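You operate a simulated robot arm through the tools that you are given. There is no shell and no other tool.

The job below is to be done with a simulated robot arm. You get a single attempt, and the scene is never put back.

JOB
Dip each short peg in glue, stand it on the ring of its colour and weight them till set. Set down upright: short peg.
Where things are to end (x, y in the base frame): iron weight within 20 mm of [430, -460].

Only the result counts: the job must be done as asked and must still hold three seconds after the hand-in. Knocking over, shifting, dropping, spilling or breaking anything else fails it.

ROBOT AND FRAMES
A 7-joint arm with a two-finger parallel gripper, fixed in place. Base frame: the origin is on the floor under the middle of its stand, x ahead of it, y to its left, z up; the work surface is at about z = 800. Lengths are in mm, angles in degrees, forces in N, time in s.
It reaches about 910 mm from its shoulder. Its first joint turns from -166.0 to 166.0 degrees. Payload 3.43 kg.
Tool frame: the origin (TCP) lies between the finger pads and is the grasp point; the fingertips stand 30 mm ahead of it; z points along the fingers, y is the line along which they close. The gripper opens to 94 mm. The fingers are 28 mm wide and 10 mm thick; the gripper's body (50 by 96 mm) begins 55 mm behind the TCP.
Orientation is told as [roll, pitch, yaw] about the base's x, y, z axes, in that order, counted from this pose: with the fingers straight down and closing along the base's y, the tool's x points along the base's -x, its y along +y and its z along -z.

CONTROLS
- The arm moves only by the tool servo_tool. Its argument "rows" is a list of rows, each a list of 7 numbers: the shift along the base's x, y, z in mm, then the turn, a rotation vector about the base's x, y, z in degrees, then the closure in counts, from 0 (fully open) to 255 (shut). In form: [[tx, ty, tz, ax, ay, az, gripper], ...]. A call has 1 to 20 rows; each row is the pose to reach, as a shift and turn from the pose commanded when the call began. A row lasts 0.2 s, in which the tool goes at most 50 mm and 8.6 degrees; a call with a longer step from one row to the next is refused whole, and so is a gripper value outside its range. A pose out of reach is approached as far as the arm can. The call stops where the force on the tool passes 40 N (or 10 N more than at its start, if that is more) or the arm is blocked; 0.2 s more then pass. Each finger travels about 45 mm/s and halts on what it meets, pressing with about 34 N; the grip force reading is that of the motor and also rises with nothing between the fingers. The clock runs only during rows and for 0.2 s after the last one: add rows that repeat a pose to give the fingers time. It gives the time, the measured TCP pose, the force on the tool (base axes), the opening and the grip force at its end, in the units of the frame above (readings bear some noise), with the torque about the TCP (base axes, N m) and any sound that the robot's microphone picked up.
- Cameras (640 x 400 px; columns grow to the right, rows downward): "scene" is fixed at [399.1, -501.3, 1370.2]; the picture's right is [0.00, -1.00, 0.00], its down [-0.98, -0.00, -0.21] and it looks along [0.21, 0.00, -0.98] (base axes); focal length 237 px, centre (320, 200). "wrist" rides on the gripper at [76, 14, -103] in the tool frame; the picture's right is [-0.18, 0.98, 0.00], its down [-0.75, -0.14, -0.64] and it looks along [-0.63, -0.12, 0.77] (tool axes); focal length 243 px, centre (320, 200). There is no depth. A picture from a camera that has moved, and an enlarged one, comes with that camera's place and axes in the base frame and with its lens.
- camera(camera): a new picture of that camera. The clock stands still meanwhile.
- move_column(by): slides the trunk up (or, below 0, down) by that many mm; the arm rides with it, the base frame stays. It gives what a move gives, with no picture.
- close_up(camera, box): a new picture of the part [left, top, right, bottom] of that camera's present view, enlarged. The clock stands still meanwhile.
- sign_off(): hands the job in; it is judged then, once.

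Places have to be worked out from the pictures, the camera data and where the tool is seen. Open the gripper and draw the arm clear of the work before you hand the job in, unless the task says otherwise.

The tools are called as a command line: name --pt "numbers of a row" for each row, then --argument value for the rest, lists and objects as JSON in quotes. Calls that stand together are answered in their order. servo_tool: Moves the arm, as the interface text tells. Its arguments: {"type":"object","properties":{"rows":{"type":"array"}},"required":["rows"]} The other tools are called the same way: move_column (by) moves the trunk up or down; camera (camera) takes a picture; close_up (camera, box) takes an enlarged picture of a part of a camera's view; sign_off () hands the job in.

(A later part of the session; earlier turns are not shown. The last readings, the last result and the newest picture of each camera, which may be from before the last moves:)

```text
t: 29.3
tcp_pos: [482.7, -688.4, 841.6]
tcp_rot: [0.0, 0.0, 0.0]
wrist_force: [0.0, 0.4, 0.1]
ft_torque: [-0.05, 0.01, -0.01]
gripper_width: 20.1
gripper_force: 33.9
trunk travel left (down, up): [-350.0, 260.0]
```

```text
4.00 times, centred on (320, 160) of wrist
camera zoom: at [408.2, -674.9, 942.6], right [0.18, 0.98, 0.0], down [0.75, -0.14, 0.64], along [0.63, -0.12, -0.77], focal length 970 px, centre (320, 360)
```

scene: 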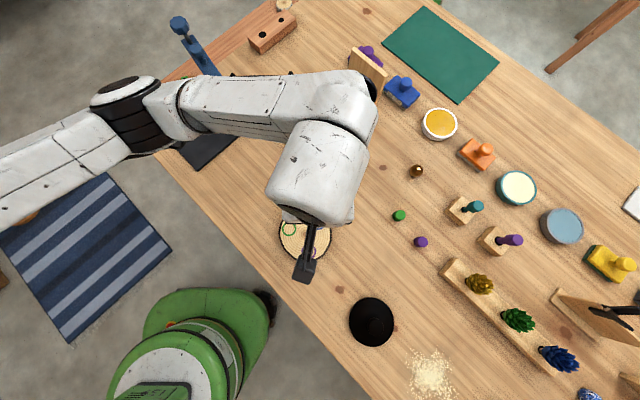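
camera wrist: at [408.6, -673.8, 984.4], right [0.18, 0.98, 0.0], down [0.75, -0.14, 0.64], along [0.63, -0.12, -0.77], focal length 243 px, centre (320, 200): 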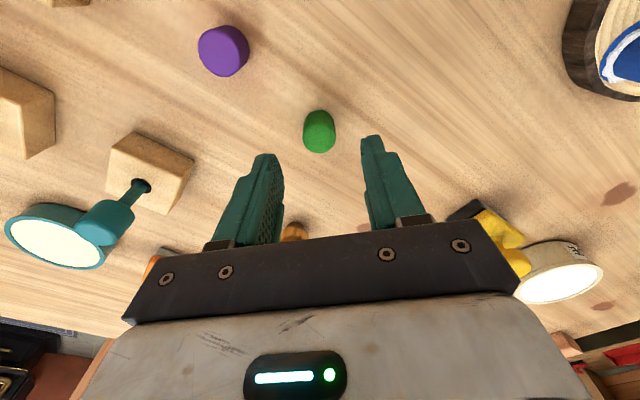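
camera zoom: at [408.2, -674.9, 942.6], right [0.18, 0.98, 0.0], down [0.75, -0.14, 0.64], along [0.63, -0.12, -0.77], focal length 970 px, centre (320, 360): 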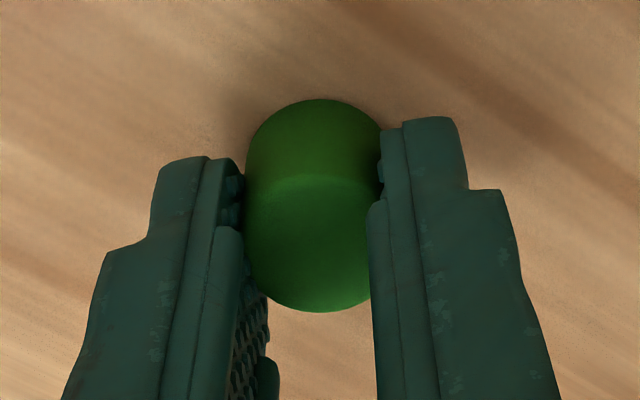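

The grasp is the same as before. I'll lift 130 mm and carry the peg over to the glue pot.

servo_tool --pt "0 0 5 0 0 0 255" --pt "0 0 15 0 0 0 255" --pt "0 0 40 0 0 0 255" --pt "0 0 70 0 0 0 255" --pt "0 0 100 0 0 0 255" --pt "0 0 125 0 0 0 255" --pt "15 16 130 0 0 0 255" --pt "37 40 130 0 0 0 255" --pt "60 64 130 0 0 0 255" --pt "83 88 130 0 0 0 255" --pt "106 112 130 0 0 0 255" --pt "129 136 130 0 0 0 255" --pt "152 160 130 0 0 0 255" --pt "175 184 130 0 0 0 255" --pt "195 207 130 0 0 0 255" --pt "212 226 130 0 0 0 255" --pt "220 235 130 0 0 0 255" --pt "222.5 237 130 0 0 0 255" --pt "222.5 237 130 0 0 0 255" --pt "222.5 237 130 0 0 0 255"

close_up --camera "wrist" --box '[220, 30, 420, 155]'

camera --camera "scene"

```text
t: 33.5
tcp_pos: [704.4, -451.1, 969.3]
tcp_rot: [-0.1, 0.0, 0.1]
wrist_force: [0.8, -0.8, 0.0]
ft_torque: [0.01, -0.03, 0.01]
gripper_width: 20.0
gripper_force: 33.8
trunk travel left (down, up): [-350.0, 260.0]
```

```text
3.20 times, centred on (320, 92) of wrist
camera zoom: at [629.4, -437.9, 1072.4], right [0.18, 0.98, 0.0], down [0.75, -0.14, 0.64], along [0.63, -0.12, -0.77], focal length 776 px, centre (320, 544)
```

zoom: 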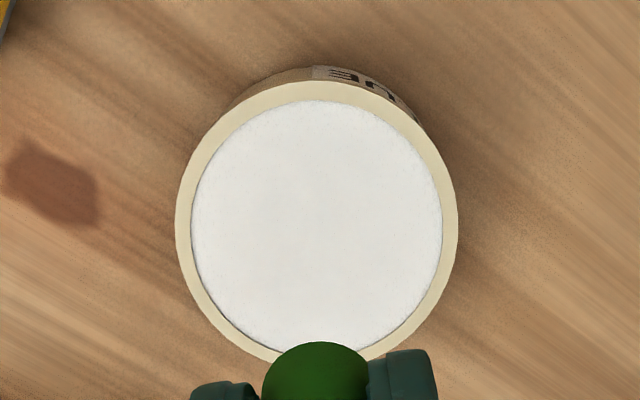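

```text
taken
```

scene: 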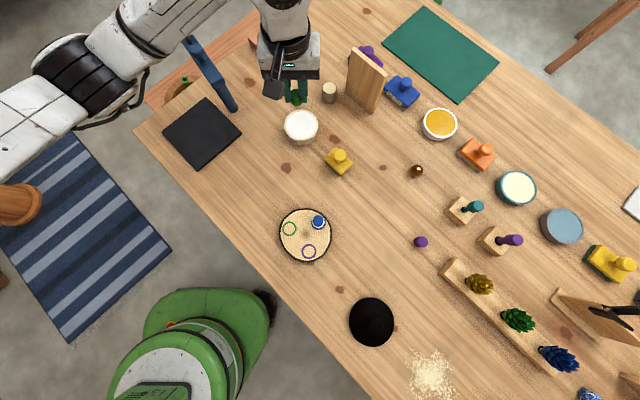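

The peg is nearly centred over the glue; I'll adjust (-2.5, +0.5), then descend to about 6 mm above the surface and creep from there.

servo_tool --pt "-2.5 0.5 -20 0 0 0 255" --pt "-2.5 0.5 -45 0 0 0 255" --pt "-2.5 0.5 -70 0 0 0 255" --pt "-2.5 0.5 -84 0 0 0 255" --pt "-2.5 0.5 -89 0 0 0 255" --pt "-2.5 0.5 -90 0 0 0 255" --pt "-2.5 0.5 -90 0 0 0 255" --pt "-2.5 0.5 -90 0 0 0 255"

close_up --camera "wrist" --box '[220, 60, 420, 185]'

```text
t: 35.3
tcp_pos: [703.1, -449.2, 879.7]
tcp_rot: [0.0, 0.0, 0.0]
wrist_force: [0.4, 0.0, -0.8]
ft_torque: [-0.01, 0.0, -0.03]
gripper_width: 20.3
gripper_force: 34.4
trunk travel left (down, up): [-350.0, 260.0]
```

```text
3.20 times, centred on (320, 122) of wrist
camera zoom: at [627.7, -436.3, 983.2], right [0.18, 0.98, 0.0], down [0.75, -0.14, 0.64], along [0.63, -0.12, -0.77], focal length 776 px, centre (320, 448)
```

zoom: 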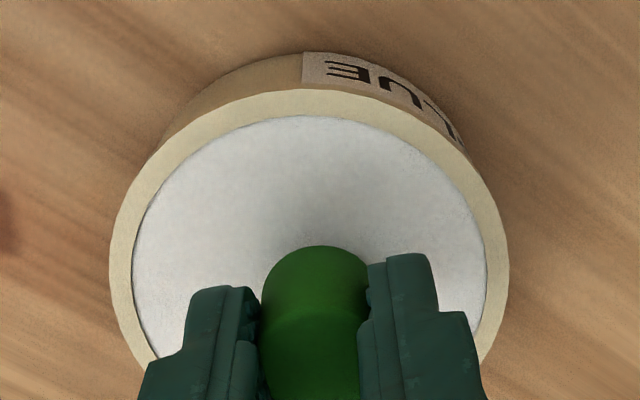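

No contact yet. I'll creep down 1 mm at a time, watching the force.

servo_tool --pt "0 0 -1 0 0 0 255" --pt "0 0 -2 0 0 0 255" --pt "0 0 -3 0 0 0 255" --pt "0 0 -4 0 0 0 255" --pt "0 0 -4 0 0 0 255"

close_up --camera "wrist" --box '[270, 100, 370, 162]'

```text
t: 36.5
tcp_pos: [703.3, -451.1, 875.9]
tcp_rot: [0.0, 0.0, 0.0]
wrist_force: [0.0, 0.1, 0.0]
ft_torque: [0.0, 0.01, 0.0]
gripper_width: 20.3
gripper_force: 34.3
trunk travel left (down, up): [-350.0, 260.0]
```

```text
6.40 times, centred on (320, 131) of wrist
camera zoom: at [628.8, -437.2, 978.5], right [0.18, 0.98, 0.0], down [0.75, -0.14, 0.64], along [0.63, -0.12, -0.77], focal length 1553 px, centre (320, 642)
```

zoom: 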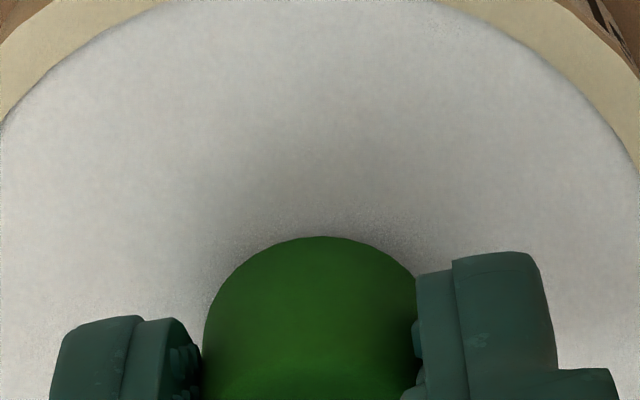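

servo_tool --pt "0 0 -1 0 0 0 255" --pt "0 0 -2 0 0 0 255" --pt "0 0 -3 0 0 0 255" --pt "0 0 -3 0 0 0 255"

close_up --camera "wrist" --box '[270, 100, 370, 162]'

```text
t: 37.5
tcp_pos: [702.6, -450.1, 872.8]
tcp_rot: [0.0, 0.1, 0.0]
wrist_force: [-0.4, 0.3, -0.7]
ft_torque: [-0.02, 0.03, 0.02]
gripper_width: 20.3
gripper_force: 33.5
trunk travel left (down, up): [-350.0, 260.0]
```

```text
6.40 times, centred on (320, 131) of wrist
camera zoom: at [628.2, -437.1, 976.1], right [0.18, 0.98, 0.0], down [0.75, -0.14, 0.64], along [0.63, -0.12, -0.77], focal length 1553 px, centre (320, 642)
```

zoom: 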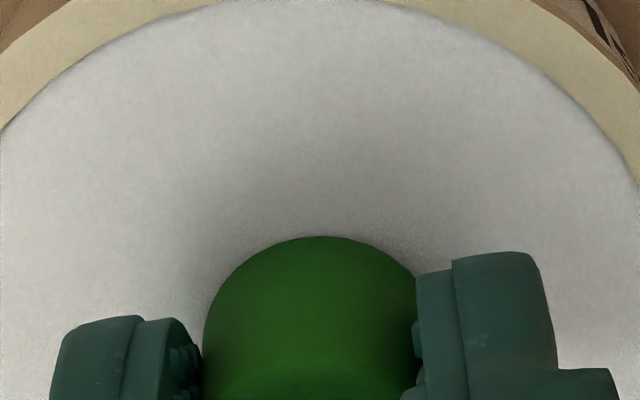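

Still no contact at TCP z≈873, so I'll continue creeping 2 mm at a time.

servo_tool --pt "0 0 -1 0 0 0 255" --pt "0 0 -2 0 0 0 255" --pt "0 0 -2 0 0 0 255"

```text
t: 38.3
tcp_pos: [703.2, -450.9, 871.7]
tcp_rot: [-0.1, 0.0, 0.0]
wrist_force: [0.1, -0.2, 9.6]
ft_torque: [-0.03, -0.01, 0.0]
gripper_width: 20.2
gripper_force: 34.2
trunk travel left (down, up): [-350.0, 260.0]
```

Contact with the glue: 9.6 N at TCP z≈871.7. I'll hold briefly, then lift and check for a glue film.

servo_tool --pt "0 0 -0.5 0 0 0 255" --pt "0 0 -0.5 0 0 0 255" --pt "0 0 -0.5 0 0 0 255"

close_up --camera "wrist" --box '[270, 100, 370, 162]'

servo_tool --pt "0 0 3 0 0 0 255" --pt "0 0 10 0 0 0 255" --pt "0 0 25 0 0 0 255" --pt "0 0 50 0 0 0 255" --pt "0 0 80 0 0 0 255" --pt "0 0 98 0 0 0 255" --pt "0 0 98 0 0 0 255"

close_up --camera "wrist" --box '[240, 110, 400, 210]'

close_up --camera "scene" --box '[260, 70, 350, 150]'

```text
t: 39.1
tcp_pos: [703.8, -450.3, 871.7]
tcp_rot: [0.0, 0.0, 0.0]
wrist_force: [0.0, -0.5, 13.7]
ft_torque: [-0.01, -0.03, 0.02]
gripper_width: 20.2
gripper_force: 34.3
trunk travel left (down, up): [-350.0, 260.0]
```

```text
6.40 times, centred on (320, 131) of wrist
camera zoom: at [628.6, -437.2, 974.9], right [0.18, 0.98, 0.0], down [0.75, -0.14, 0.64], along [0.63, -0.12, -0.77], focal length 1553 px, centre (320, 642)
```

zoom: 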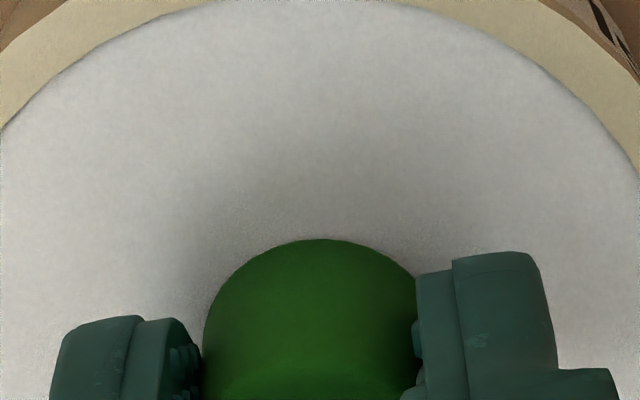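

```text
t: 40.7
tcp_pos: [701.5, -449.2, 969.2]
tcp_rot: [0.0, 0.0, 0.0]
wrist_force: [-0.8, 0.0, -0.7]
ft_torque: [0.05, 0.01, -0.02]
gripper_width: 20.1
gripper_force: 34.1
trunk travel left (down, up): [-350.0, 260.0]
```

```text
4.00 times, centred on (320, 160) of wrist
camera zoom: at [627.9, -435.5, 1072.9], right [0.18, 0.98, 0.0], down [0.75, -0.14, 0.64], along [0.63, -0.12, -0.77], focal length 970 px, centre (320, 360)
```

zoom: 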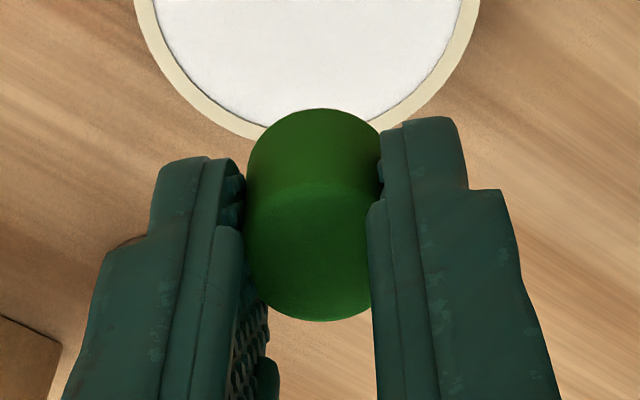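

```text
5.00 times, centred on (305, 110) of scene
camera zoom: at [399.1, -501.3, 1370.2], right [0.0, -1.0, 0.0], down [-0.98, 0.0, -0.21], along [0.21, 0.0, -0.98], focal length 1187 px, centre (395, 650)
```

zoom: 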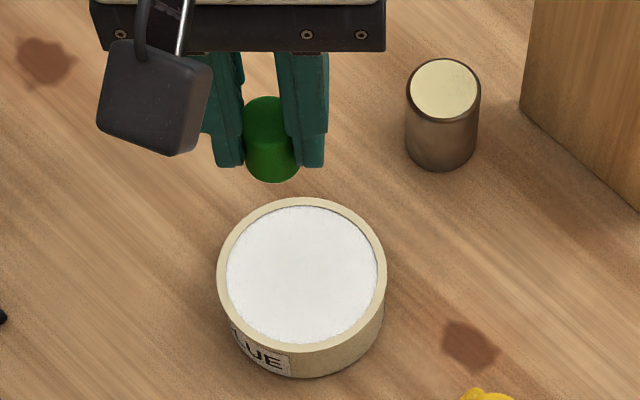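

The green peg slid up only about 3 mm, and the pot hasn't moved. I'll carry it over to the green ring near (452, -429).

servo_tool --pt "-10 1 0 0 0 0 255" --pt "-30 3 0 0 0 0 255" --pt "-55 5 0 0 0 0 255" --pt "-80 7 0 0 0 0 255" --pt "-105 9 0 0 0 0 255" --pt "-130 11 0 0 0 0 255" --pt "-155 13 0 0 0 0 255" --pt "-180 15 0 0 0 0 255" --pt "-205 17 0 0 0 0 255" --pt "-228 19 0 0 0 0 255" --pt "-243 21 -15 0 0 0 255" --pt "-252 21.5 -40 0 0 0 255" --pt "-252 21.5 -65 0 0 0 255" --pt "-252 21.5 -78 0 0 0 255" --pt "-252 21.5 -81 0 0 0 255" --pt "-252 21.5 -81 0 0 0 255" --pt "-252 21.5 -81 0 0 0 255"

camera --camera "wrist"

close_up --camera "wrist" --box '[220, 70, 420, 195]'

```text
t: 44.3
tcp_pos: [450.9, -429.1, 887.9]
tcp_rot: [0.0, 0.0, 0.1]
wrist_force: [0.9, 0.3, -0.3]
ft_torque: [0.01, 0.01, -0.02]
gripper_width: 20.3
gripper_force: 33.9
trunk travel left (down, up): [-350.0, 260.0]
```

```text
taken
camera wrist: at [376.7, -415.9, 990.2], right [0.18, 0.98, 0.0], down [0.75, -0.14, 0.64], along [0.63, -0.12, -0.77], focal length 243 px, centre (320, 200)
```

wrist: 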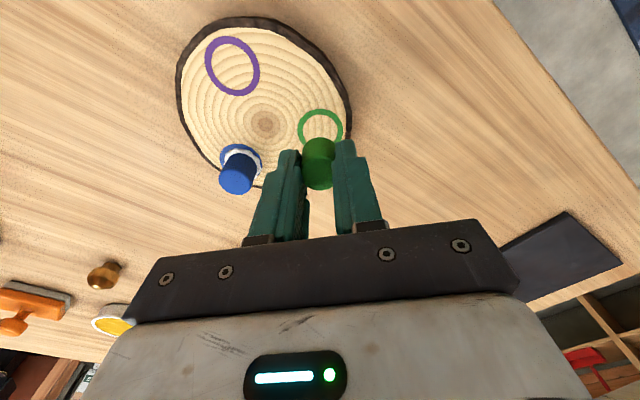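

```text
3.20 times, centred on (320, 132) of wrist
camera zoom: at [376.7, -415.9, 990.2], right [0.18, 0.98, 0.0], down [0.75, -0.14, 0.64], along [0.63, -0.12, -0.77], focal length 776 px, centre (320, 416)
```

zoom: 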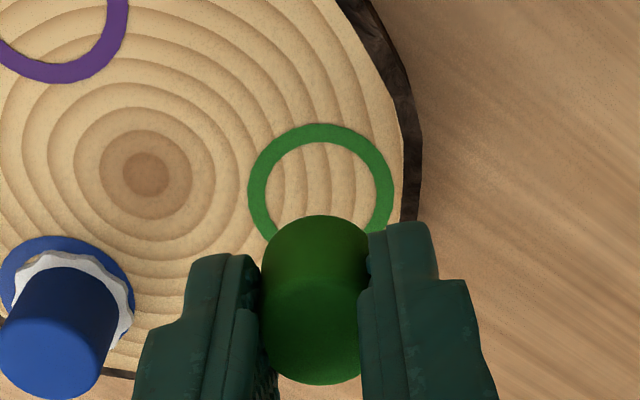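

The green peg is nearly over its ring. I'll correct (-0.7, +1.3), lower to about 3 mm above the disc, and check again.

servo_tool --pt "-0.7 1.3 -8 0 0 0 255" --pt "-0.7 1.3 -18 0 0 0 255" --pt "-0.7 1.3 -25 0 0 0 255" --pt "-0.7 1.3 -28 0 0 0 255" --pt "-0.7 1.3 -29 0 0 0 255" --pt "-0.7 1.3 -29 0 0 0 255"

close_up --camera "wrist" --box '[270, 110, 370, 172]'

```text
t: 45.7
tcp_pos: [452.3, -426.7, 858.9]
tcp_rot: [0.1, 0.0, 0.0]
wrist_force: [0.7, -0.6, 0.0]
ft_torque: [0.0, -0.01, -0.02]
gripper_width: 20.5
gripper_force: 34.0
trunk travel left (down, up): [-350.0, 260.0]
```

```text
6.40 times, centred on (320, 141) of wrist
camera zoom: at [376.6, -415.1, 961.8], right [0.18, 0.98, 0.0], down [0.75, -0.14, 0.64], along [0.63, -0.12, -0.77], focal length 1553 px, centre (320, 578)
```

zoom: 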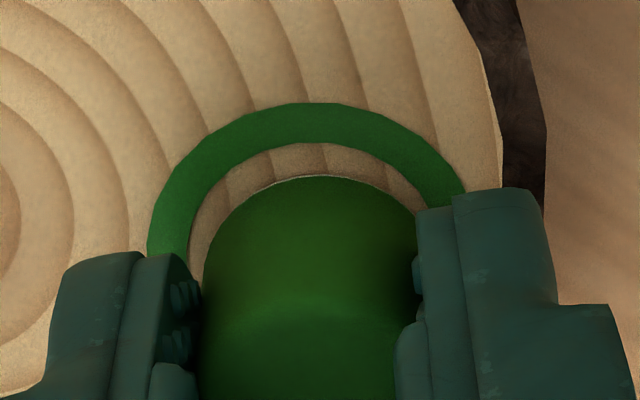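

A thin white glue film shows on the green peg's edge. I'll correct (-0.7, +0.5) and creep down to contact.

servo_tool --pt "-0.7 0.5 -1 0 0 0 255" --pt "-0.7 0.5 -2 0 0 0 255" --pt "-0.7 0.5 -3 0 0 0 255" --pt "-0.7 0.5 -3 0 0 0 255"

close_up --camera "wrist" --box '[270, 110, 370, 172]'

```text
t: 46.7
tcp_pos: [451.4, -427.6, 856.9]
tcp_rot: [-0.3, 0.0, 0.1]
wrist_force: [-0.8, -0.6, 29.9]
ft_torque: [-0.02, 0.0, -0.02]
gripper_width: 20.4
gripper_force: 33.9
trunk travel left (down, up): [-350.0, 260.0]
```

```text
6.40 times, centred on (320, 141) of wrist
camera zoom: at [375.9, -414.2, 960.2], right [0.18, 0.98, 0.0], down [0.75, -0.14, 0.64], along [0.63, -0.12, -0.77], focal length 1553 px, centre (320, 578)
```

zoom: 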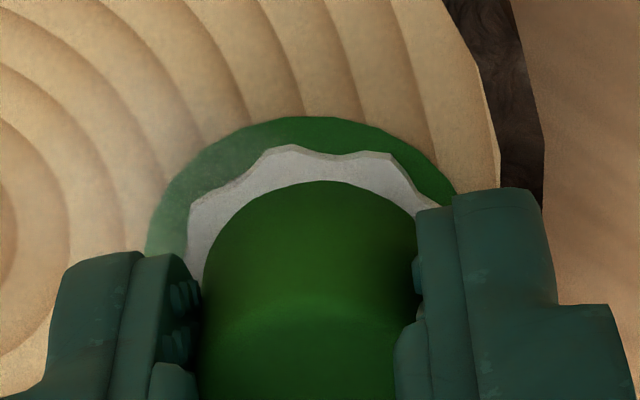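

The green peg is seated in its ring with glue squeezed out, though the contact force is 30 N. I'll relax that by 1.5 mm, then open and lift off.

servo_tool --pt "0 0 0.8 0 0 0 255" --pt "0 0 1.5 0 0 0 255" --pt "0 0 1.5 0 0 0 225" --pt "0 0 1.5 0 0 0 190" --pt "0 0 1.5 0 0 0 150" --pt "0 0 1.5 0 0 0 140" --pt "0 0 1.5 0 0 0 140" --pt "0 0 5 0 0 0 140" --pt "0 0 12 0 0 0 140" --pt "0 0 25 0 0 0 140" --pt "0 0 45 0 0 0 140" --pt "0 0 75 0 0 0 140" --pt "0 0 100 0 0 0 140" --pt "0 0 105 0 0 0 140" --pt "0 0 105 0 0 0 140"

camera --camera "wrist"

close_up --camera "wrist" --box '[160, 0, 400, 150]'

```text
t: 49.9
tcp_pos: [451.9, -430.5, 961.0]
tcp_rot: [0.0, 0.0, -0.1]
wrist_force: [-0.4, -0.6, -0.3]
ft_torque: [0.01, 0.0, -0.01]
gripper_width: 42.3
gripper_force: 0.0
trunk travel left (down, up): [-350.0, 260.0]
```

```text
taken
camera wrist: at [377.0, -416.1, 1064.0], right [0.18, 0.98, 0.0], down [0.75, -0.14, 0.64], along [0.63, -0.12, -0.77], focal length 243 px, centre (320, 200)
```

wrist: 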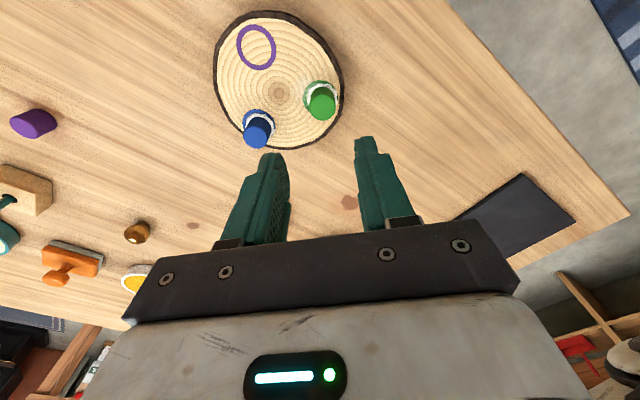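

```text
2.67 times, centred on (280, 75) of wrist
camera zoom: at [377.0, -416.1, 1064.0], right [0.18, 0.98, 0.0], down [0.75, -0.14, 0.64], along [0.63, -0.12, -0.77], focal length 647 px, centre (427, 533)
```

zoom: 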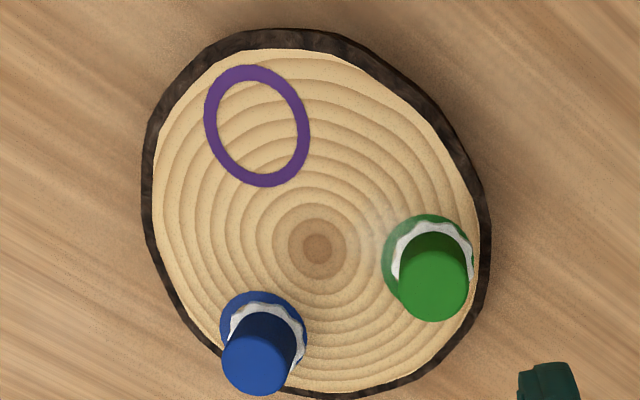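

The green peg stands upright in its ring. Next is the purple peg near (423, -735), so I'll travel above it and then lower for a look.

servo_tool --pt "-1 -12 0 0 0 0 120" --pt "-4 -35 0 0 0 0 120" --pt "-7 -62 0 0 0 0 120" --pt "-10 -90 0 0 0 0 120" --pt "-13 -118 0 0 0 0 120" --pt "-16 -146 0 0 0 0 120" --pt "-18 -174 0 0 0 0 120" --pt "-21 -202 0 0 0 0 120" --pt "-24 -230 0 0 0 0 120" --pt "-27 -258 0 0 0 0 120" --pt "-29 -282 -10 0 0 0 120" --pt "-30 -298 -30 0 0 0 120" --pt "-30 -305 -55 0 0 0 120" --pt "-30 -305 -75 0 0 0 120" --pt "-30 -305 -80 0 0 0 120" --pt "-30 -305 -80 0 0 0 120" --pt "-30 -305 -80 0 0 0 120"

camera --camera "wrist"

close_up --camera "wrist" --box '[220, 60, 420, 185]'

close_up --camera "scene" --box '[265, 195, 345, 275]'

```text
t: 53.5
tcp_pos: [418.7, -689.9, 891.9]
tcp_rot: [0.1, 0.0, 0.0]
wrist_force: [-0.2, -0.3, 0.3]
ft_torque: [0.0, 0.0, -0.02]
gripper_width: 49.8
gripper_force: 0.0
out of reach, approached as far as the arm can: row 11, 12, 13, 14, 15, 16, 17
trunk travel left (down, up): [-350.0, 260.0]
```

```text
taken
camera wrist: at [344.1, -677.8, 994.4], right [0.18, 0.98, 0.0], down [0.75, -0.14, 0.64], along [0.63, -0.12, -0.77], focal length 243 px, centre (320, 200)
```

wrist: 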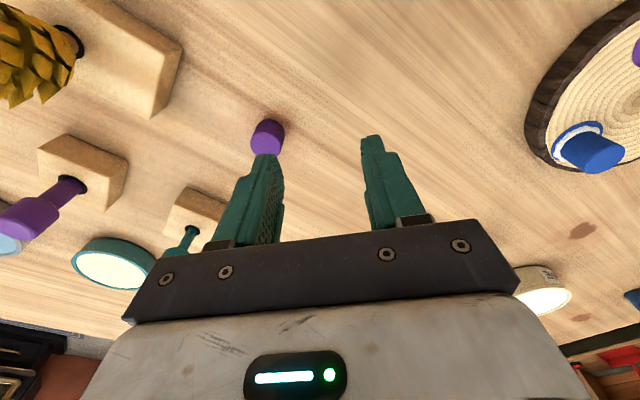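

```text
3.20 times, centred on (320, 122) of wrist
camera zoom: at [344.1, -677.8, 994.4], right [0.18, 0.98, 0.0], down [0.75, -0.14, 0.64], along [0.63, -0.12, -0.77], focal length 776 px, centre (320, 448)
```

zoom: 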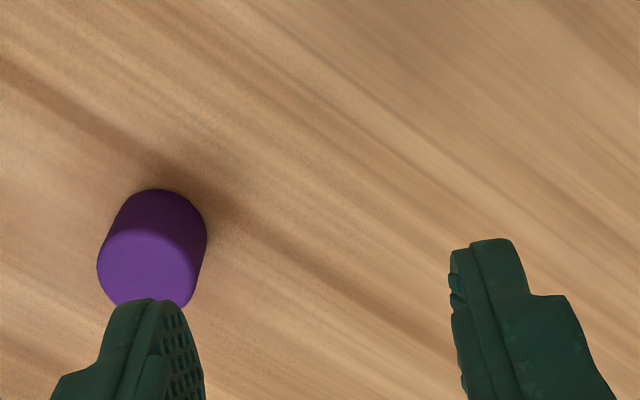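

```text
5.00 times, centred on (305, 235) of scene
camera zoom: at [399.1, -501.3, 1370.2], right [0.0, -1.0, 0.0], down [-0.98, 0.0, -0.21], along [0.21, 0.0, -0.98], focal length 1187 px, centre (395, 25)
```

zoom: 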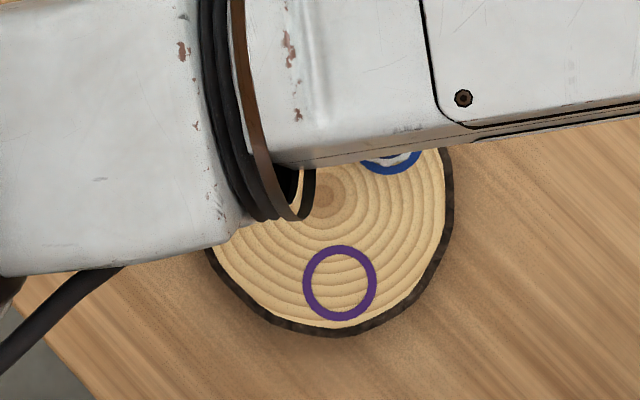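

The purple peg's spot was out of reach with the tool at yaw 0; the arm stopped at about (419, -690, 892). I'll turn the tool -30° about the vertical so it lines up better with the arm, and narrow the opening for clearance from the wooden rack.

servo_tool --pt "0 0 0 0 0 -5 130" --pt "0 0 0 0 0 -10 130" --pt "0 0 0 0 0 -15 130" --pt "0 0 0 0 0 -20 130" --pt "0 0 0 0 0 -25 130" --pt "0 0 0 0 0 -30 130" --pt "0 0 0 0 0 -30 130" --pt "0 0 0 0 0 -30 130"

camera --camera "wrist"

camera --camera "scene"

```text
t: 55.3
tcp_pos: [420.8, -691.9, 893.4]
tcp_rot: [0.0, 0.0, -30.0]
wrist_force: [-0.3, -0.1, 0.2]
ft_torque: [-0.02, -0.01, 0.01]
gripper_width: 46.2
gripper_force: 0.0
trunk travel left (down, up): [-350.0, 260.0]
```

```text
taken
camera wrist: at [363.4, -643.1, 995.5], right [0.65, 0.76, 0.0], down [0.58, -0.5, 0.64], along [0.49, -0.42, -0.77], focal length 243 px, centre (320, 200)
```

wrist: 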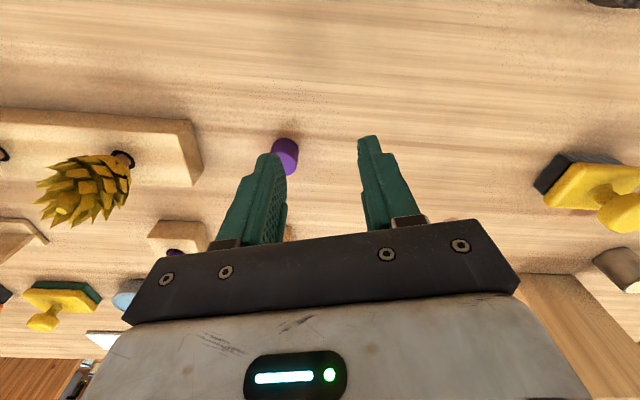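

```text
taken
```

scene: 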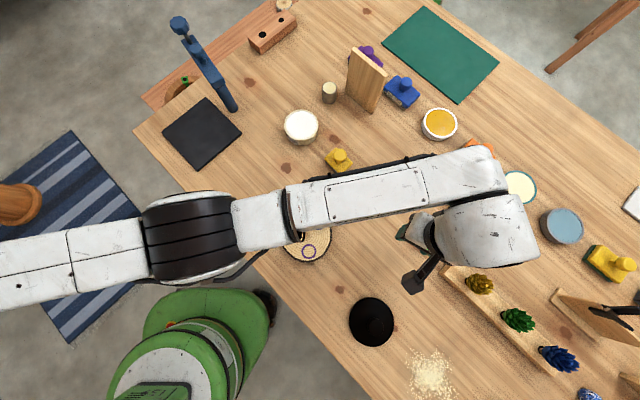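

The turn worked in place. Now I'll step toward the peg at about (423, -735), keeping the height.

servo_tool --pt "1 -12 0 0 0 0 130" --pt "2 -28 0 0 0 0 130" --pt "2 -40 0 0 0 0 130" --pt "2 -44 0 0 0 0 130" --pt "2 -44 0 0 0 0 130" --pt "2 -44 0 0 0 0 130"

camera --camera "wrist"

close_up --camera "wrist" --box '[220, 60, 420, 185]'

```text
t: 56.7
tcp_pos: [415.0, -699.1, 898.5]
tcp_rot: [0.0, 0.0, -29.9]
wrist_force: [0.4, -0.4, 0.1]
ft_torque: [-0.01, 0.02, -0.02]
gripper_width: 46.2
gripper_force: 0.2
out of reach, approached as far as the arm can: row 1, 2, 3, 4, 5, 6
trunk travel left (down, up): [-350.0, 260.0]
```

```text
taken
camera wrist: at [358.1, -650.5, 1001.6], right [0.65, 0.76, 0.0], down [0.58, -0.5, 0.64], along [0.49, -0.42, -0.77], focal length 243 px, centre (320, 200)
```

wrist: 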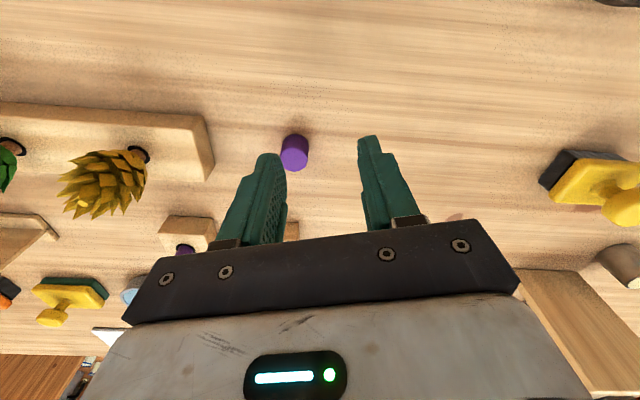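

```text
3.20 times, centred on (320, 122) of wrist
camera zoom: at [358.1, -650.5, 1001.6], right [0.65, 0.76, 0.0], down [0.58, -0.5, 0.64], along [0.49, -0.42, -0.77], focal length 776 px, centre (320, 448)
```

zoom: 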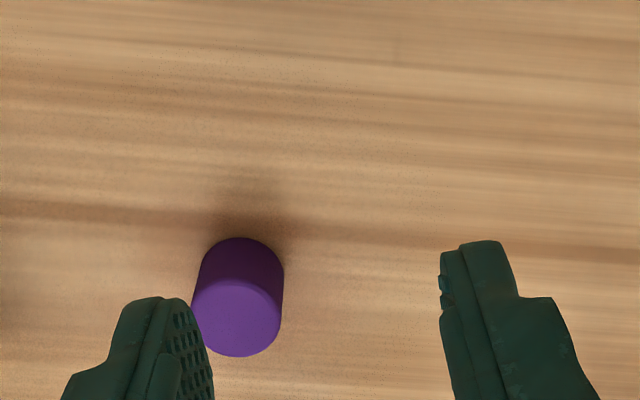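

The peg is about 37 mm past the vertical-tool reach limit. I'll turn to yaw -60° and then tilt the fingers outward about 20° around the closing axis. The pads will still close squarely on the peg and the wrist stays nearer the base.

servo_tool --pt "0 5 2 0 0 -5 130" --pt "0 10 4 0 0 -10 130" --pt "0 12 6 0 0 -15 130" --pt "0 15 6 0 0 -20 130" --pt "0 15 6 0 0 -25 130" --pt "0 15 6 0 0 -30 130" --pt "0 15 6 0 0 -30 130"

servo_tool --pt "0 0 0 -3.46 -2 0 130" --pt "0 0 0 -6.93 -4 0 130" --pt "0 0 0 -10.39 -6 0 130" --pt "0 0 0 -13.86 -8 0 130" --pt "0 0 0 -17.32 -10 0 130" --pt "0 0 0 -17.32 -10 0 130" --pt "0 0 0 -17.32 -10 0 130"

camera --camera "wrist"

camera --camera "scene"

```text
t: 58.3
tcp_pos: [417.4, -688.8, 904.6]
tcp_rot: [0.1, 0.0, -60.2]
wrist_force: [-0.6, 0.7, -1.3]
ft_torque: [0.01, 0.06, -0.01]
gripper_width: 46.0
gripper_force: 0.0
out of reach, approached as far as the arm can: row 1
trunk travel left (down, up): [-350.0, 260.0]
```

```text
t: 59.9
tcp_pos: [417.7, -686.5, 905.0]
tcp_rot: [0.0, -20.0, -59.9]
wrist_force: [-0.2, 0.2, 0.1]
ft_torque: [0.03, -0.02, -0.01]
gripper_width: 46.2
gripper_force: 0.0
trunk travel left (down, up): [-350.0, 260.0]
```

```text
taken
camera wrist: at [378.4, -588.6, 975.0], right [0.94, 0.34, 0.06], down [0.12, -0.49, 0.86], along [0.33, -0.8, -0.5], focal length 243 px, centre (320, 200)
```

wrist: 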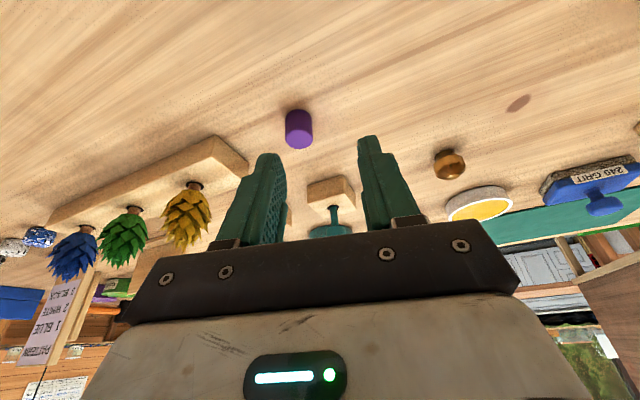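

```text
taken
```

scene: 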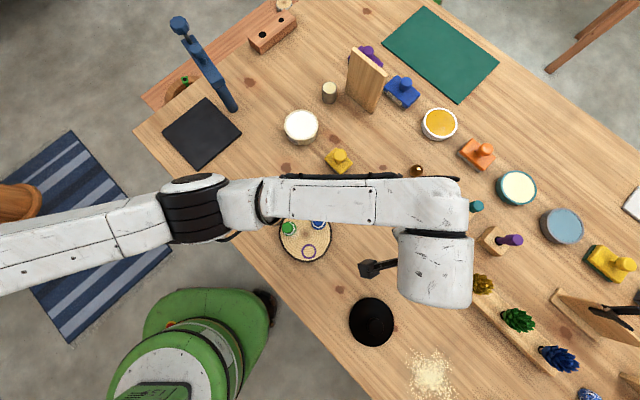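

The tilt worked. I'll zoom in on the purple peg to fix its position.

close_up --camera "wrist" --box '[220, 80, 420, 205]'

close_up --camera "scene" --box '[395, 190, 515, 310]'

```text
3.20 times, centred on (320, 142) of wrist
camera zoom: at [378.4, -588.6, 975.0], right [0.94, 0.34, 0.06], down [0.12, -0.49, 0.86], along [0.33, -0.8, -0.5], focal length 776 px, centre (320, 384)
```

zoom: 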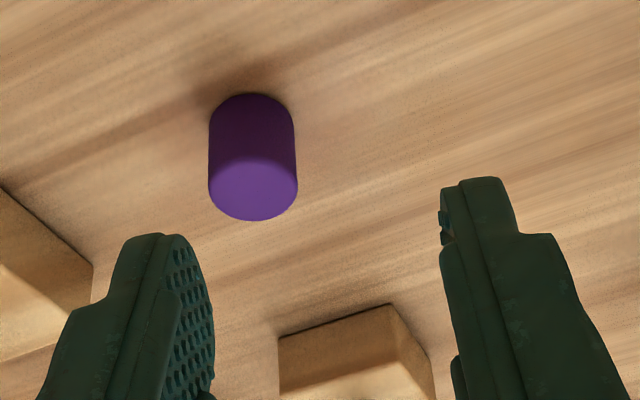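

```text
3.33 times, centred on (455, 250) of scene
camera zoom: at [399.1, -501.3, 1370.2], right [0.0, -1.0, 0.0], down [-0.98, 0.0, -0.21], along [0.21, 0.0, -0.98], focal length 791 px, centre (-130, 33)
```

zoom: 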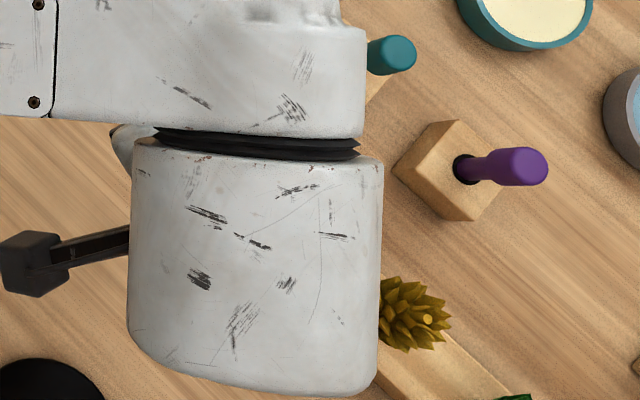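

The purple peg is at about (423.5, -736.5). I'll move to a hover with the TCP about 7 mm inward of it at z≈880 to test the reach.

servo_tool --pt "0.5 -10 -3 0 0 0 130" --pt "1 -22 -8 0 0 0 130" --pt "2 -34 -15 0 0 0 130" --pt "2.3 -42 -22 0 0 0 130" --pt "2.3 -44 -25 0 0 0 130" --pt "2.3 -44 -25 0 0 0 130" --pt "2.3 -44 -25 0 0 0 130"

camera --camera "wrist"

close_up --camera "wrist" --box '[220, 80, 420, 205]'

```text
t: 61.5
tcp_pos: [420.2, -730.0, 880.6]
tcp_rot: [0.0, -20.0, -60.0]
wrist_force: [-0.4, 0.3, -0.6]
ft_torque: [-0.01, 0.01, 0.0]
gripper_width: 46.1
gripper_force: 0.0
trunk travel left (down, up): [-350.0, 260.0]
```

```text
taken
camera wrist: at [380.0, -631.6, 949.6], right [0.94, 0.34, 0.06], down [0.12, -0.49, 0.86], along [0.32, -0.8, -0.51], focal length 243 px, centre (320, 200)
```

wrist: 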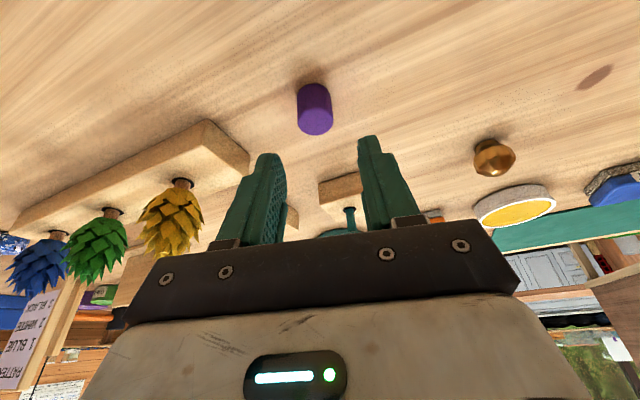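

```text
3.20 times, centred on (320, 142) of wrist
camera zoom: at [380.0, -631.6, 949.6], right [0.94, 0.34, 0.06], down [0.12, -0.49, 0.86], along [0.32, -0.8, -0.51], focal length 776 px, centre (320, 384)
```

zoom: 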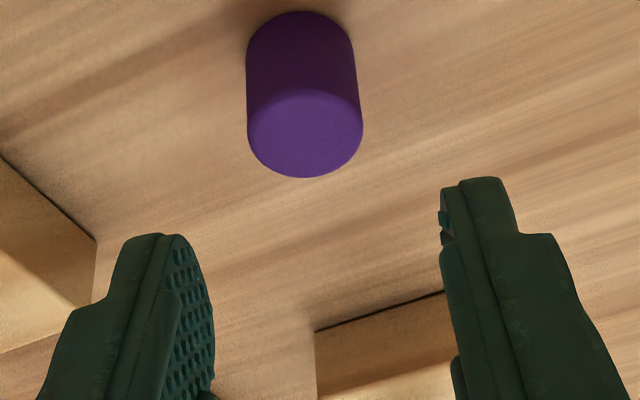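

Reach is fine here, and the peg is on the finger midline about 7 mm outward of the TCP, as planned. I'll lower 40 mm and close.

servo_tool --pt "0 0 -12 0 0 0 130" --pt "0 0 -25 0 0 0 130" --pt "0 0 -36 0 0 0 130" --pt "0 0 -40 0 0 0 130" --pt "0 0 -40 0 0 0 130"

close_up --camera "wrist" --box '[220, 60, 420, 185]'

```text
t: 62.7
tcp_pos: [419.9, -729.5, 837.6]
tcp_rot: [0.0, -20.0, -59.9]
wrist_force: [0.4, -0.3, -0.1]
ft_torque: [-0.04, 0.07, -0.02]
gripper_width: 46.3
gripper_force: 0.0
trunk travel left (down, up): [-350.0, 260.0]
```

```text
3.20 times, centred on (320, 122) of wrist
camera zoom: at [380.5, -631.7, 908.6], right [0.94, 0.34, 0.06], down [0.12, -0.49, 0.86], along [0.32, -0.8, -0.5], focal length 776 px, centre (320, 448)
```

zoom: 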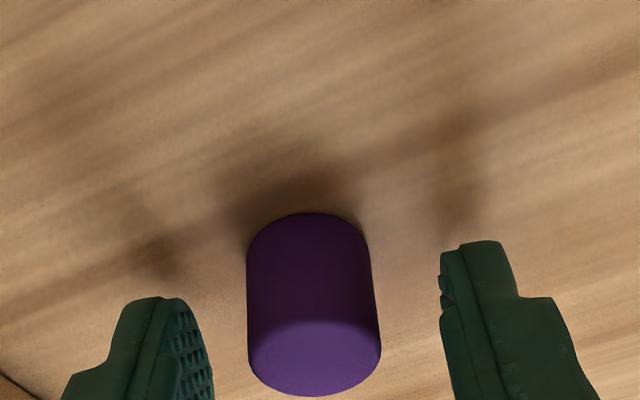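

The peg sits squarely between the fingers, so I'll close on it.

servo_tool --pt "0 0 0 0 0 0 160" --pt "0 0 0 0 0 0 190" --pt "0 0 0 0 0 0 220" --pt "0 0 0 0 0 0 255" --pt "0 0 0 0 0 0 255" --pt "0 0 0 0 0 0 255"

close_up --camera "wrist" --box '[220, 80, 420, 205]'

```text
t: 64.1
tcp_pos: [420.0, -730.7, 839.0]
tcp_rot: [0.0, -20.0, -60.0]
wrist_force: [-0.1, 0.0, 1.3]
ft_torque: [-0.04, 0.05, -0.04]
gripper_width: 14.0
gripper_force: 34.7
trunk travel left (down, up): [-350.0, 260.0]
```

```text
3.20 times, centred on (320, 142) of wrist
camera zoom: at [380.6, -631.7, 908.9], right [0.94, 0.34, 0.06], down [0.12, -0.49, 0.86], along [0.32, -0.8, -0.5], focal length 776 px, centre (320, 384)
```

zoom: 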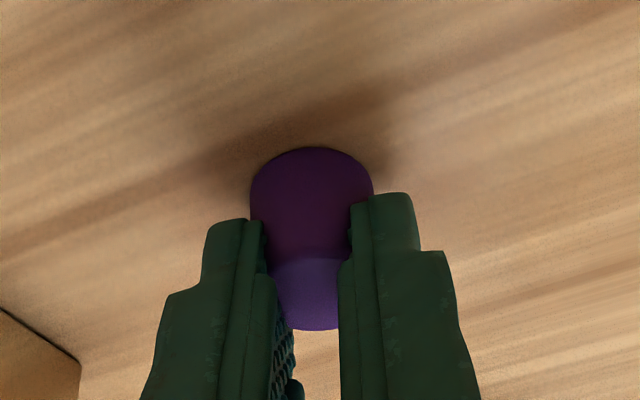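

The width stopped at 14 mm instead of 20 mm, so I want a closer look at how the pads hold the peg.

close_up --camera "wrist" --box '[265, 115, 365, 190]'

close_up --camera "scene" --box '[370, 200, 470, 280]'

```text
5.33 times, centred on (315, 152) of wrist
camera zoom: at [380.6, -631.7, 908.9], right [0.94, 0.34, 0.06], down [0.12, -0.49, 0.86], along [0.32, -0.8, -0.5], focal length 1294 px, centre (347, 453)
```

zoom: 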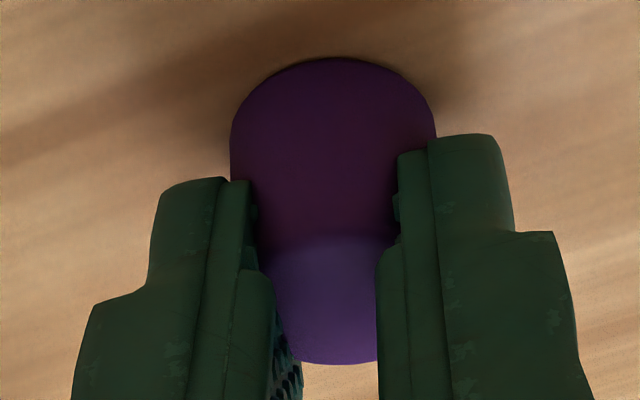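

```text
5.00 times, centred on (420, 240) of scene
camera zoom: at [399.1, -501.3, 1370.2], right [0.0, -1.0, 0.0], down [-0.98, 0.0, -0.21], along [0.21, 0.0, -0.98], focal length 1187 px, centre (-180, 0)
```

zoom: 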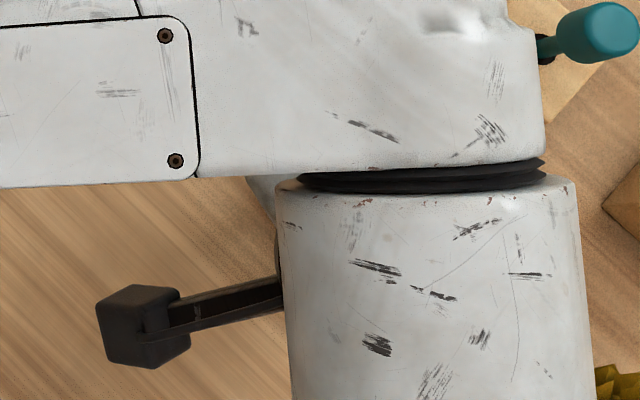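

The peg is upright and undisturbed. I'll test the hold with a small 4 mm lift.

servo_tool --pt "0 0 1 0 0 0 255" --pt "0 0 2 0 0 0 255" --pt "0 0 3 0 0 0 255" --pt "0 0 4 0 0 0 255" --pt "0 0 4 0 0 0 255"

close_up --camera "wrist" --box '[265, 115, 365, 190]'

```text
t: 65.3
tcp_pos: [422.1, -729.5, 842.5]
tcp_rot: [0.0, -19.9, -59.9]
wrist_force: [-0.3, 0.3, -0.1]
ft_torque: [0.01, 0.01, 0.02]
gripper_width: 14.3
gripper_force: 34.0
trunk travel left (down, up): [-350.0, 260.0]
```

```text
5.33 times, centred on (315, 152) of wrist
camera zoom: at [381.9, -632.1, 913.0], right [0.94, 0.34, 0.06], down [0.12, -0.49, 0.86], along [0.32, -0.8, -0.51], focal length 1294 px, centre (347, 453)
```

zoom: 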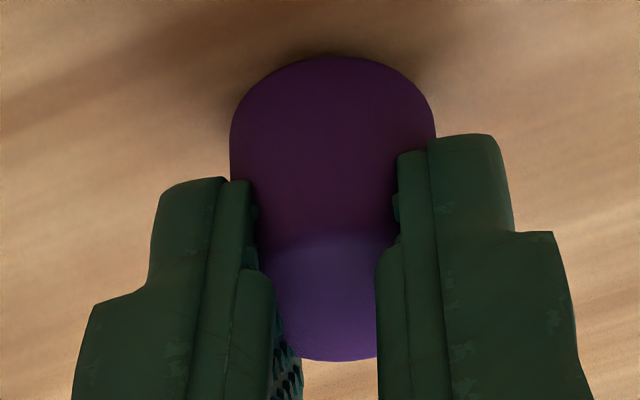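

The peg came up with the fingers. I'll lift it, carry it to the nearer free spot where the green peg stood (about 483, -688), and set it down upright with the same tilt so I can re-grip it vertically.

servo_tool --pt "0 0 10 0 0 0 255" --pt "0 0 25 0 0 0 255" --pt "5 4 35 0 0 0 255" --pt "18 15 36 0 0 0 255" --pt "32 27 36 0 0 0 255" --pt "46 38 36 0 0 0 255" --pt "55 46 36 0 0 0 255" --pt "58 48 36 0 0 0 255" --pt "58 48 30 0 0 0 255" --pt "58 48 18 0 0 0 255" --pt "58 48 8 0 0 0 255" --pt "58 48 2 0 0 0 255" --pt "58 48 0 0 0 0 255" --pt "58 48 -1 0 0 0 255" --pt "58 48 -1 0 0 0 255"

close_up --camera "wrist" --box '[220, 80, 420, 205]'

```text
t: 68.5
tcp_pos: [477.0, -683.4, 843.5]
tcp_rot: [0.0, -20.0, -60.0]
wrist_force: [0.0, 0.7, -0.2]
ft_torque: [0.0, 0.01, 0.02]
gripper_width: 17.8
gripper_force: 34.7
trunk travel left (down, up): [-350.0, 260.0]
```

```text
3.20 times, centred on (320, 142) of wrist
camera zoom: at [437.8, -584.6, 914.4], right [0.94, 0.34, 0.06], down [0.12, -0.49, 0.86], along [0.32, -0.8, -0.51], focal length 776 px, centre (320, 384)
```

zoom: 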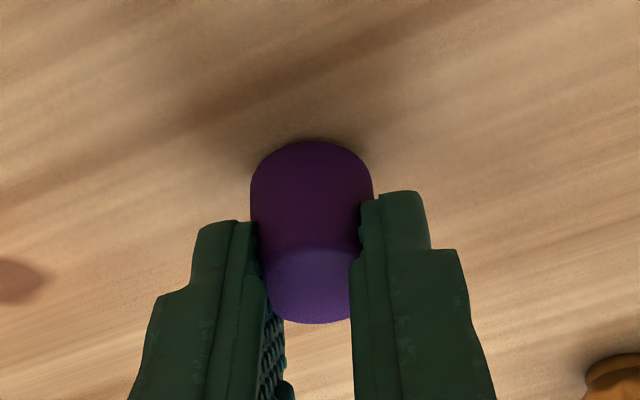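

The grip width crept to 17.8 mm, so the peg has shifted slightly in the tilted pads, though it still looks close to upright. I'll lower gently onto the table.

servo_tool --pt "0 0 -1 0 0 0 255" --pt "0 0 -2 0 0 0 255" --pt "0 0 -2.5 0 0 0 255" --pt "0 0 -2.5 0 0 0 255"

close_up --camera "wrist" --box '[265, 115, 365, 190]'

```text
t: 69.5
tcp_pos: [477.2, -682.5, 839.5]
tcp_rot: [0.0, -19.9, -60.1]
wrist_force: [0.2, -0.5, 0.9]
ft_torque: [0.03, 0.0, 0.03]
gripper_width: 20.0
gripper_force: 33.8
trunk travel left (down, up): [-350.0, 260.0]
```

```text
5.33 times, centred on (315, 152) of wrist
camera zoom: at [438.6, -584.1, 910.5], right [0.94, 0.34, 0.06], down [0.12, -0.49, 0.86], along [0.32, -0.8, -0.5], focal length 1294 px, centre (347, 453)
```

zoom: 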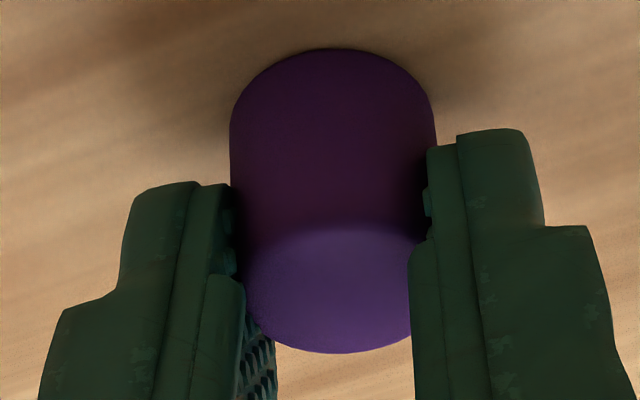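

The width is back to 20 mm and the peg is at table level and upright. I'll open gently, back off and look.

servo_tool --pt "0 0 -0.5 0 0 0 255" --pt "0 0 -0.5 0 0 0 230" --pt "0 0 -0.5 0 0 0 200" --pt "0 0 -0.5 0 0 0 170" --pt "0 0 -0.5 0 0 0 130" --pt "0 0 -0.5 0 0 0 120" --pt "0 0 -0.5 0 0 0 120" --pt "-2 3 6 0 0 0 120" --pt "-5 9 18 0 0 0 120" --pt "-8 14 35 0 0 0 120" --pt "-8 14 55 0 0 0 120" --pt "-8 14 60 0 0 0 120" --pt "-8 14 60 0 0 0 120"

camera --camera "wrist"

close_up --camera "wrist" --box '[220, 40, 420, 165]'

```text
t: 72.3
tcp_pos: [472.3, -669.6, 901.4]
tcp_rot: [-0.1, -20.0, -59.9]
wrist_force: [-0.6, 0.6, 0.6]
ft_torque: [0.02, 0.02, 0.03]
gripper_width: 49.7
gripper_force: 0.0
trunk travel left (down, up): [-350.0, 260.0]
```

```text
taken
camera wrist: at [431.9, -570.9, 971.5], right [0.94, 0.34, 0.06], down [0.12, -0.49, 0.86], along [0.32, -0.8, -0.51], focal length 243 px, centre (320, 200)
```

wrist: 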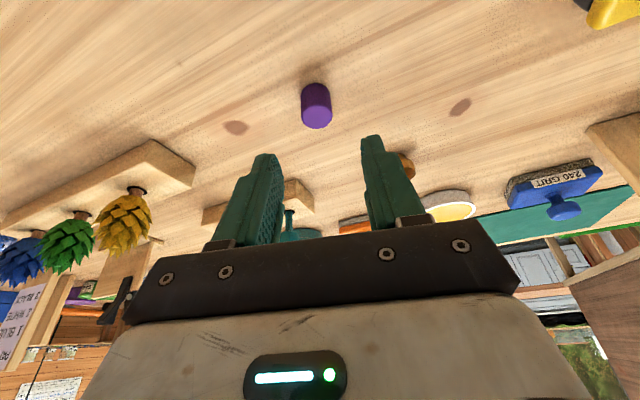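

```text
3.20 times, centred on (320, 102) of wrist
camera zoom: at [431.9, -570.9, 971.5], right [0.94, 0.34, 0.06], down [0.12, -0.49, 0.86], along [0.32, -0.8, -0.51], focal length 776 px, centre (320, 512)
```

zoom: 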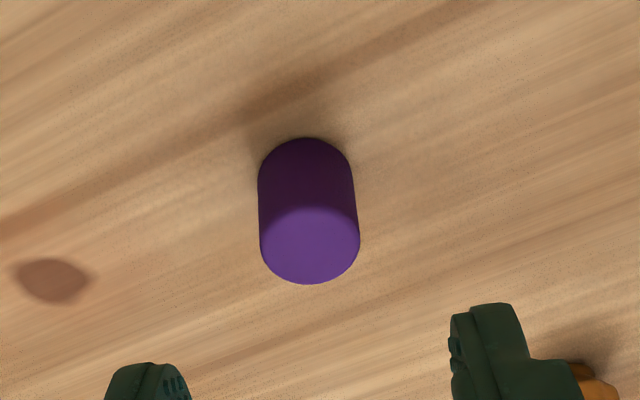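

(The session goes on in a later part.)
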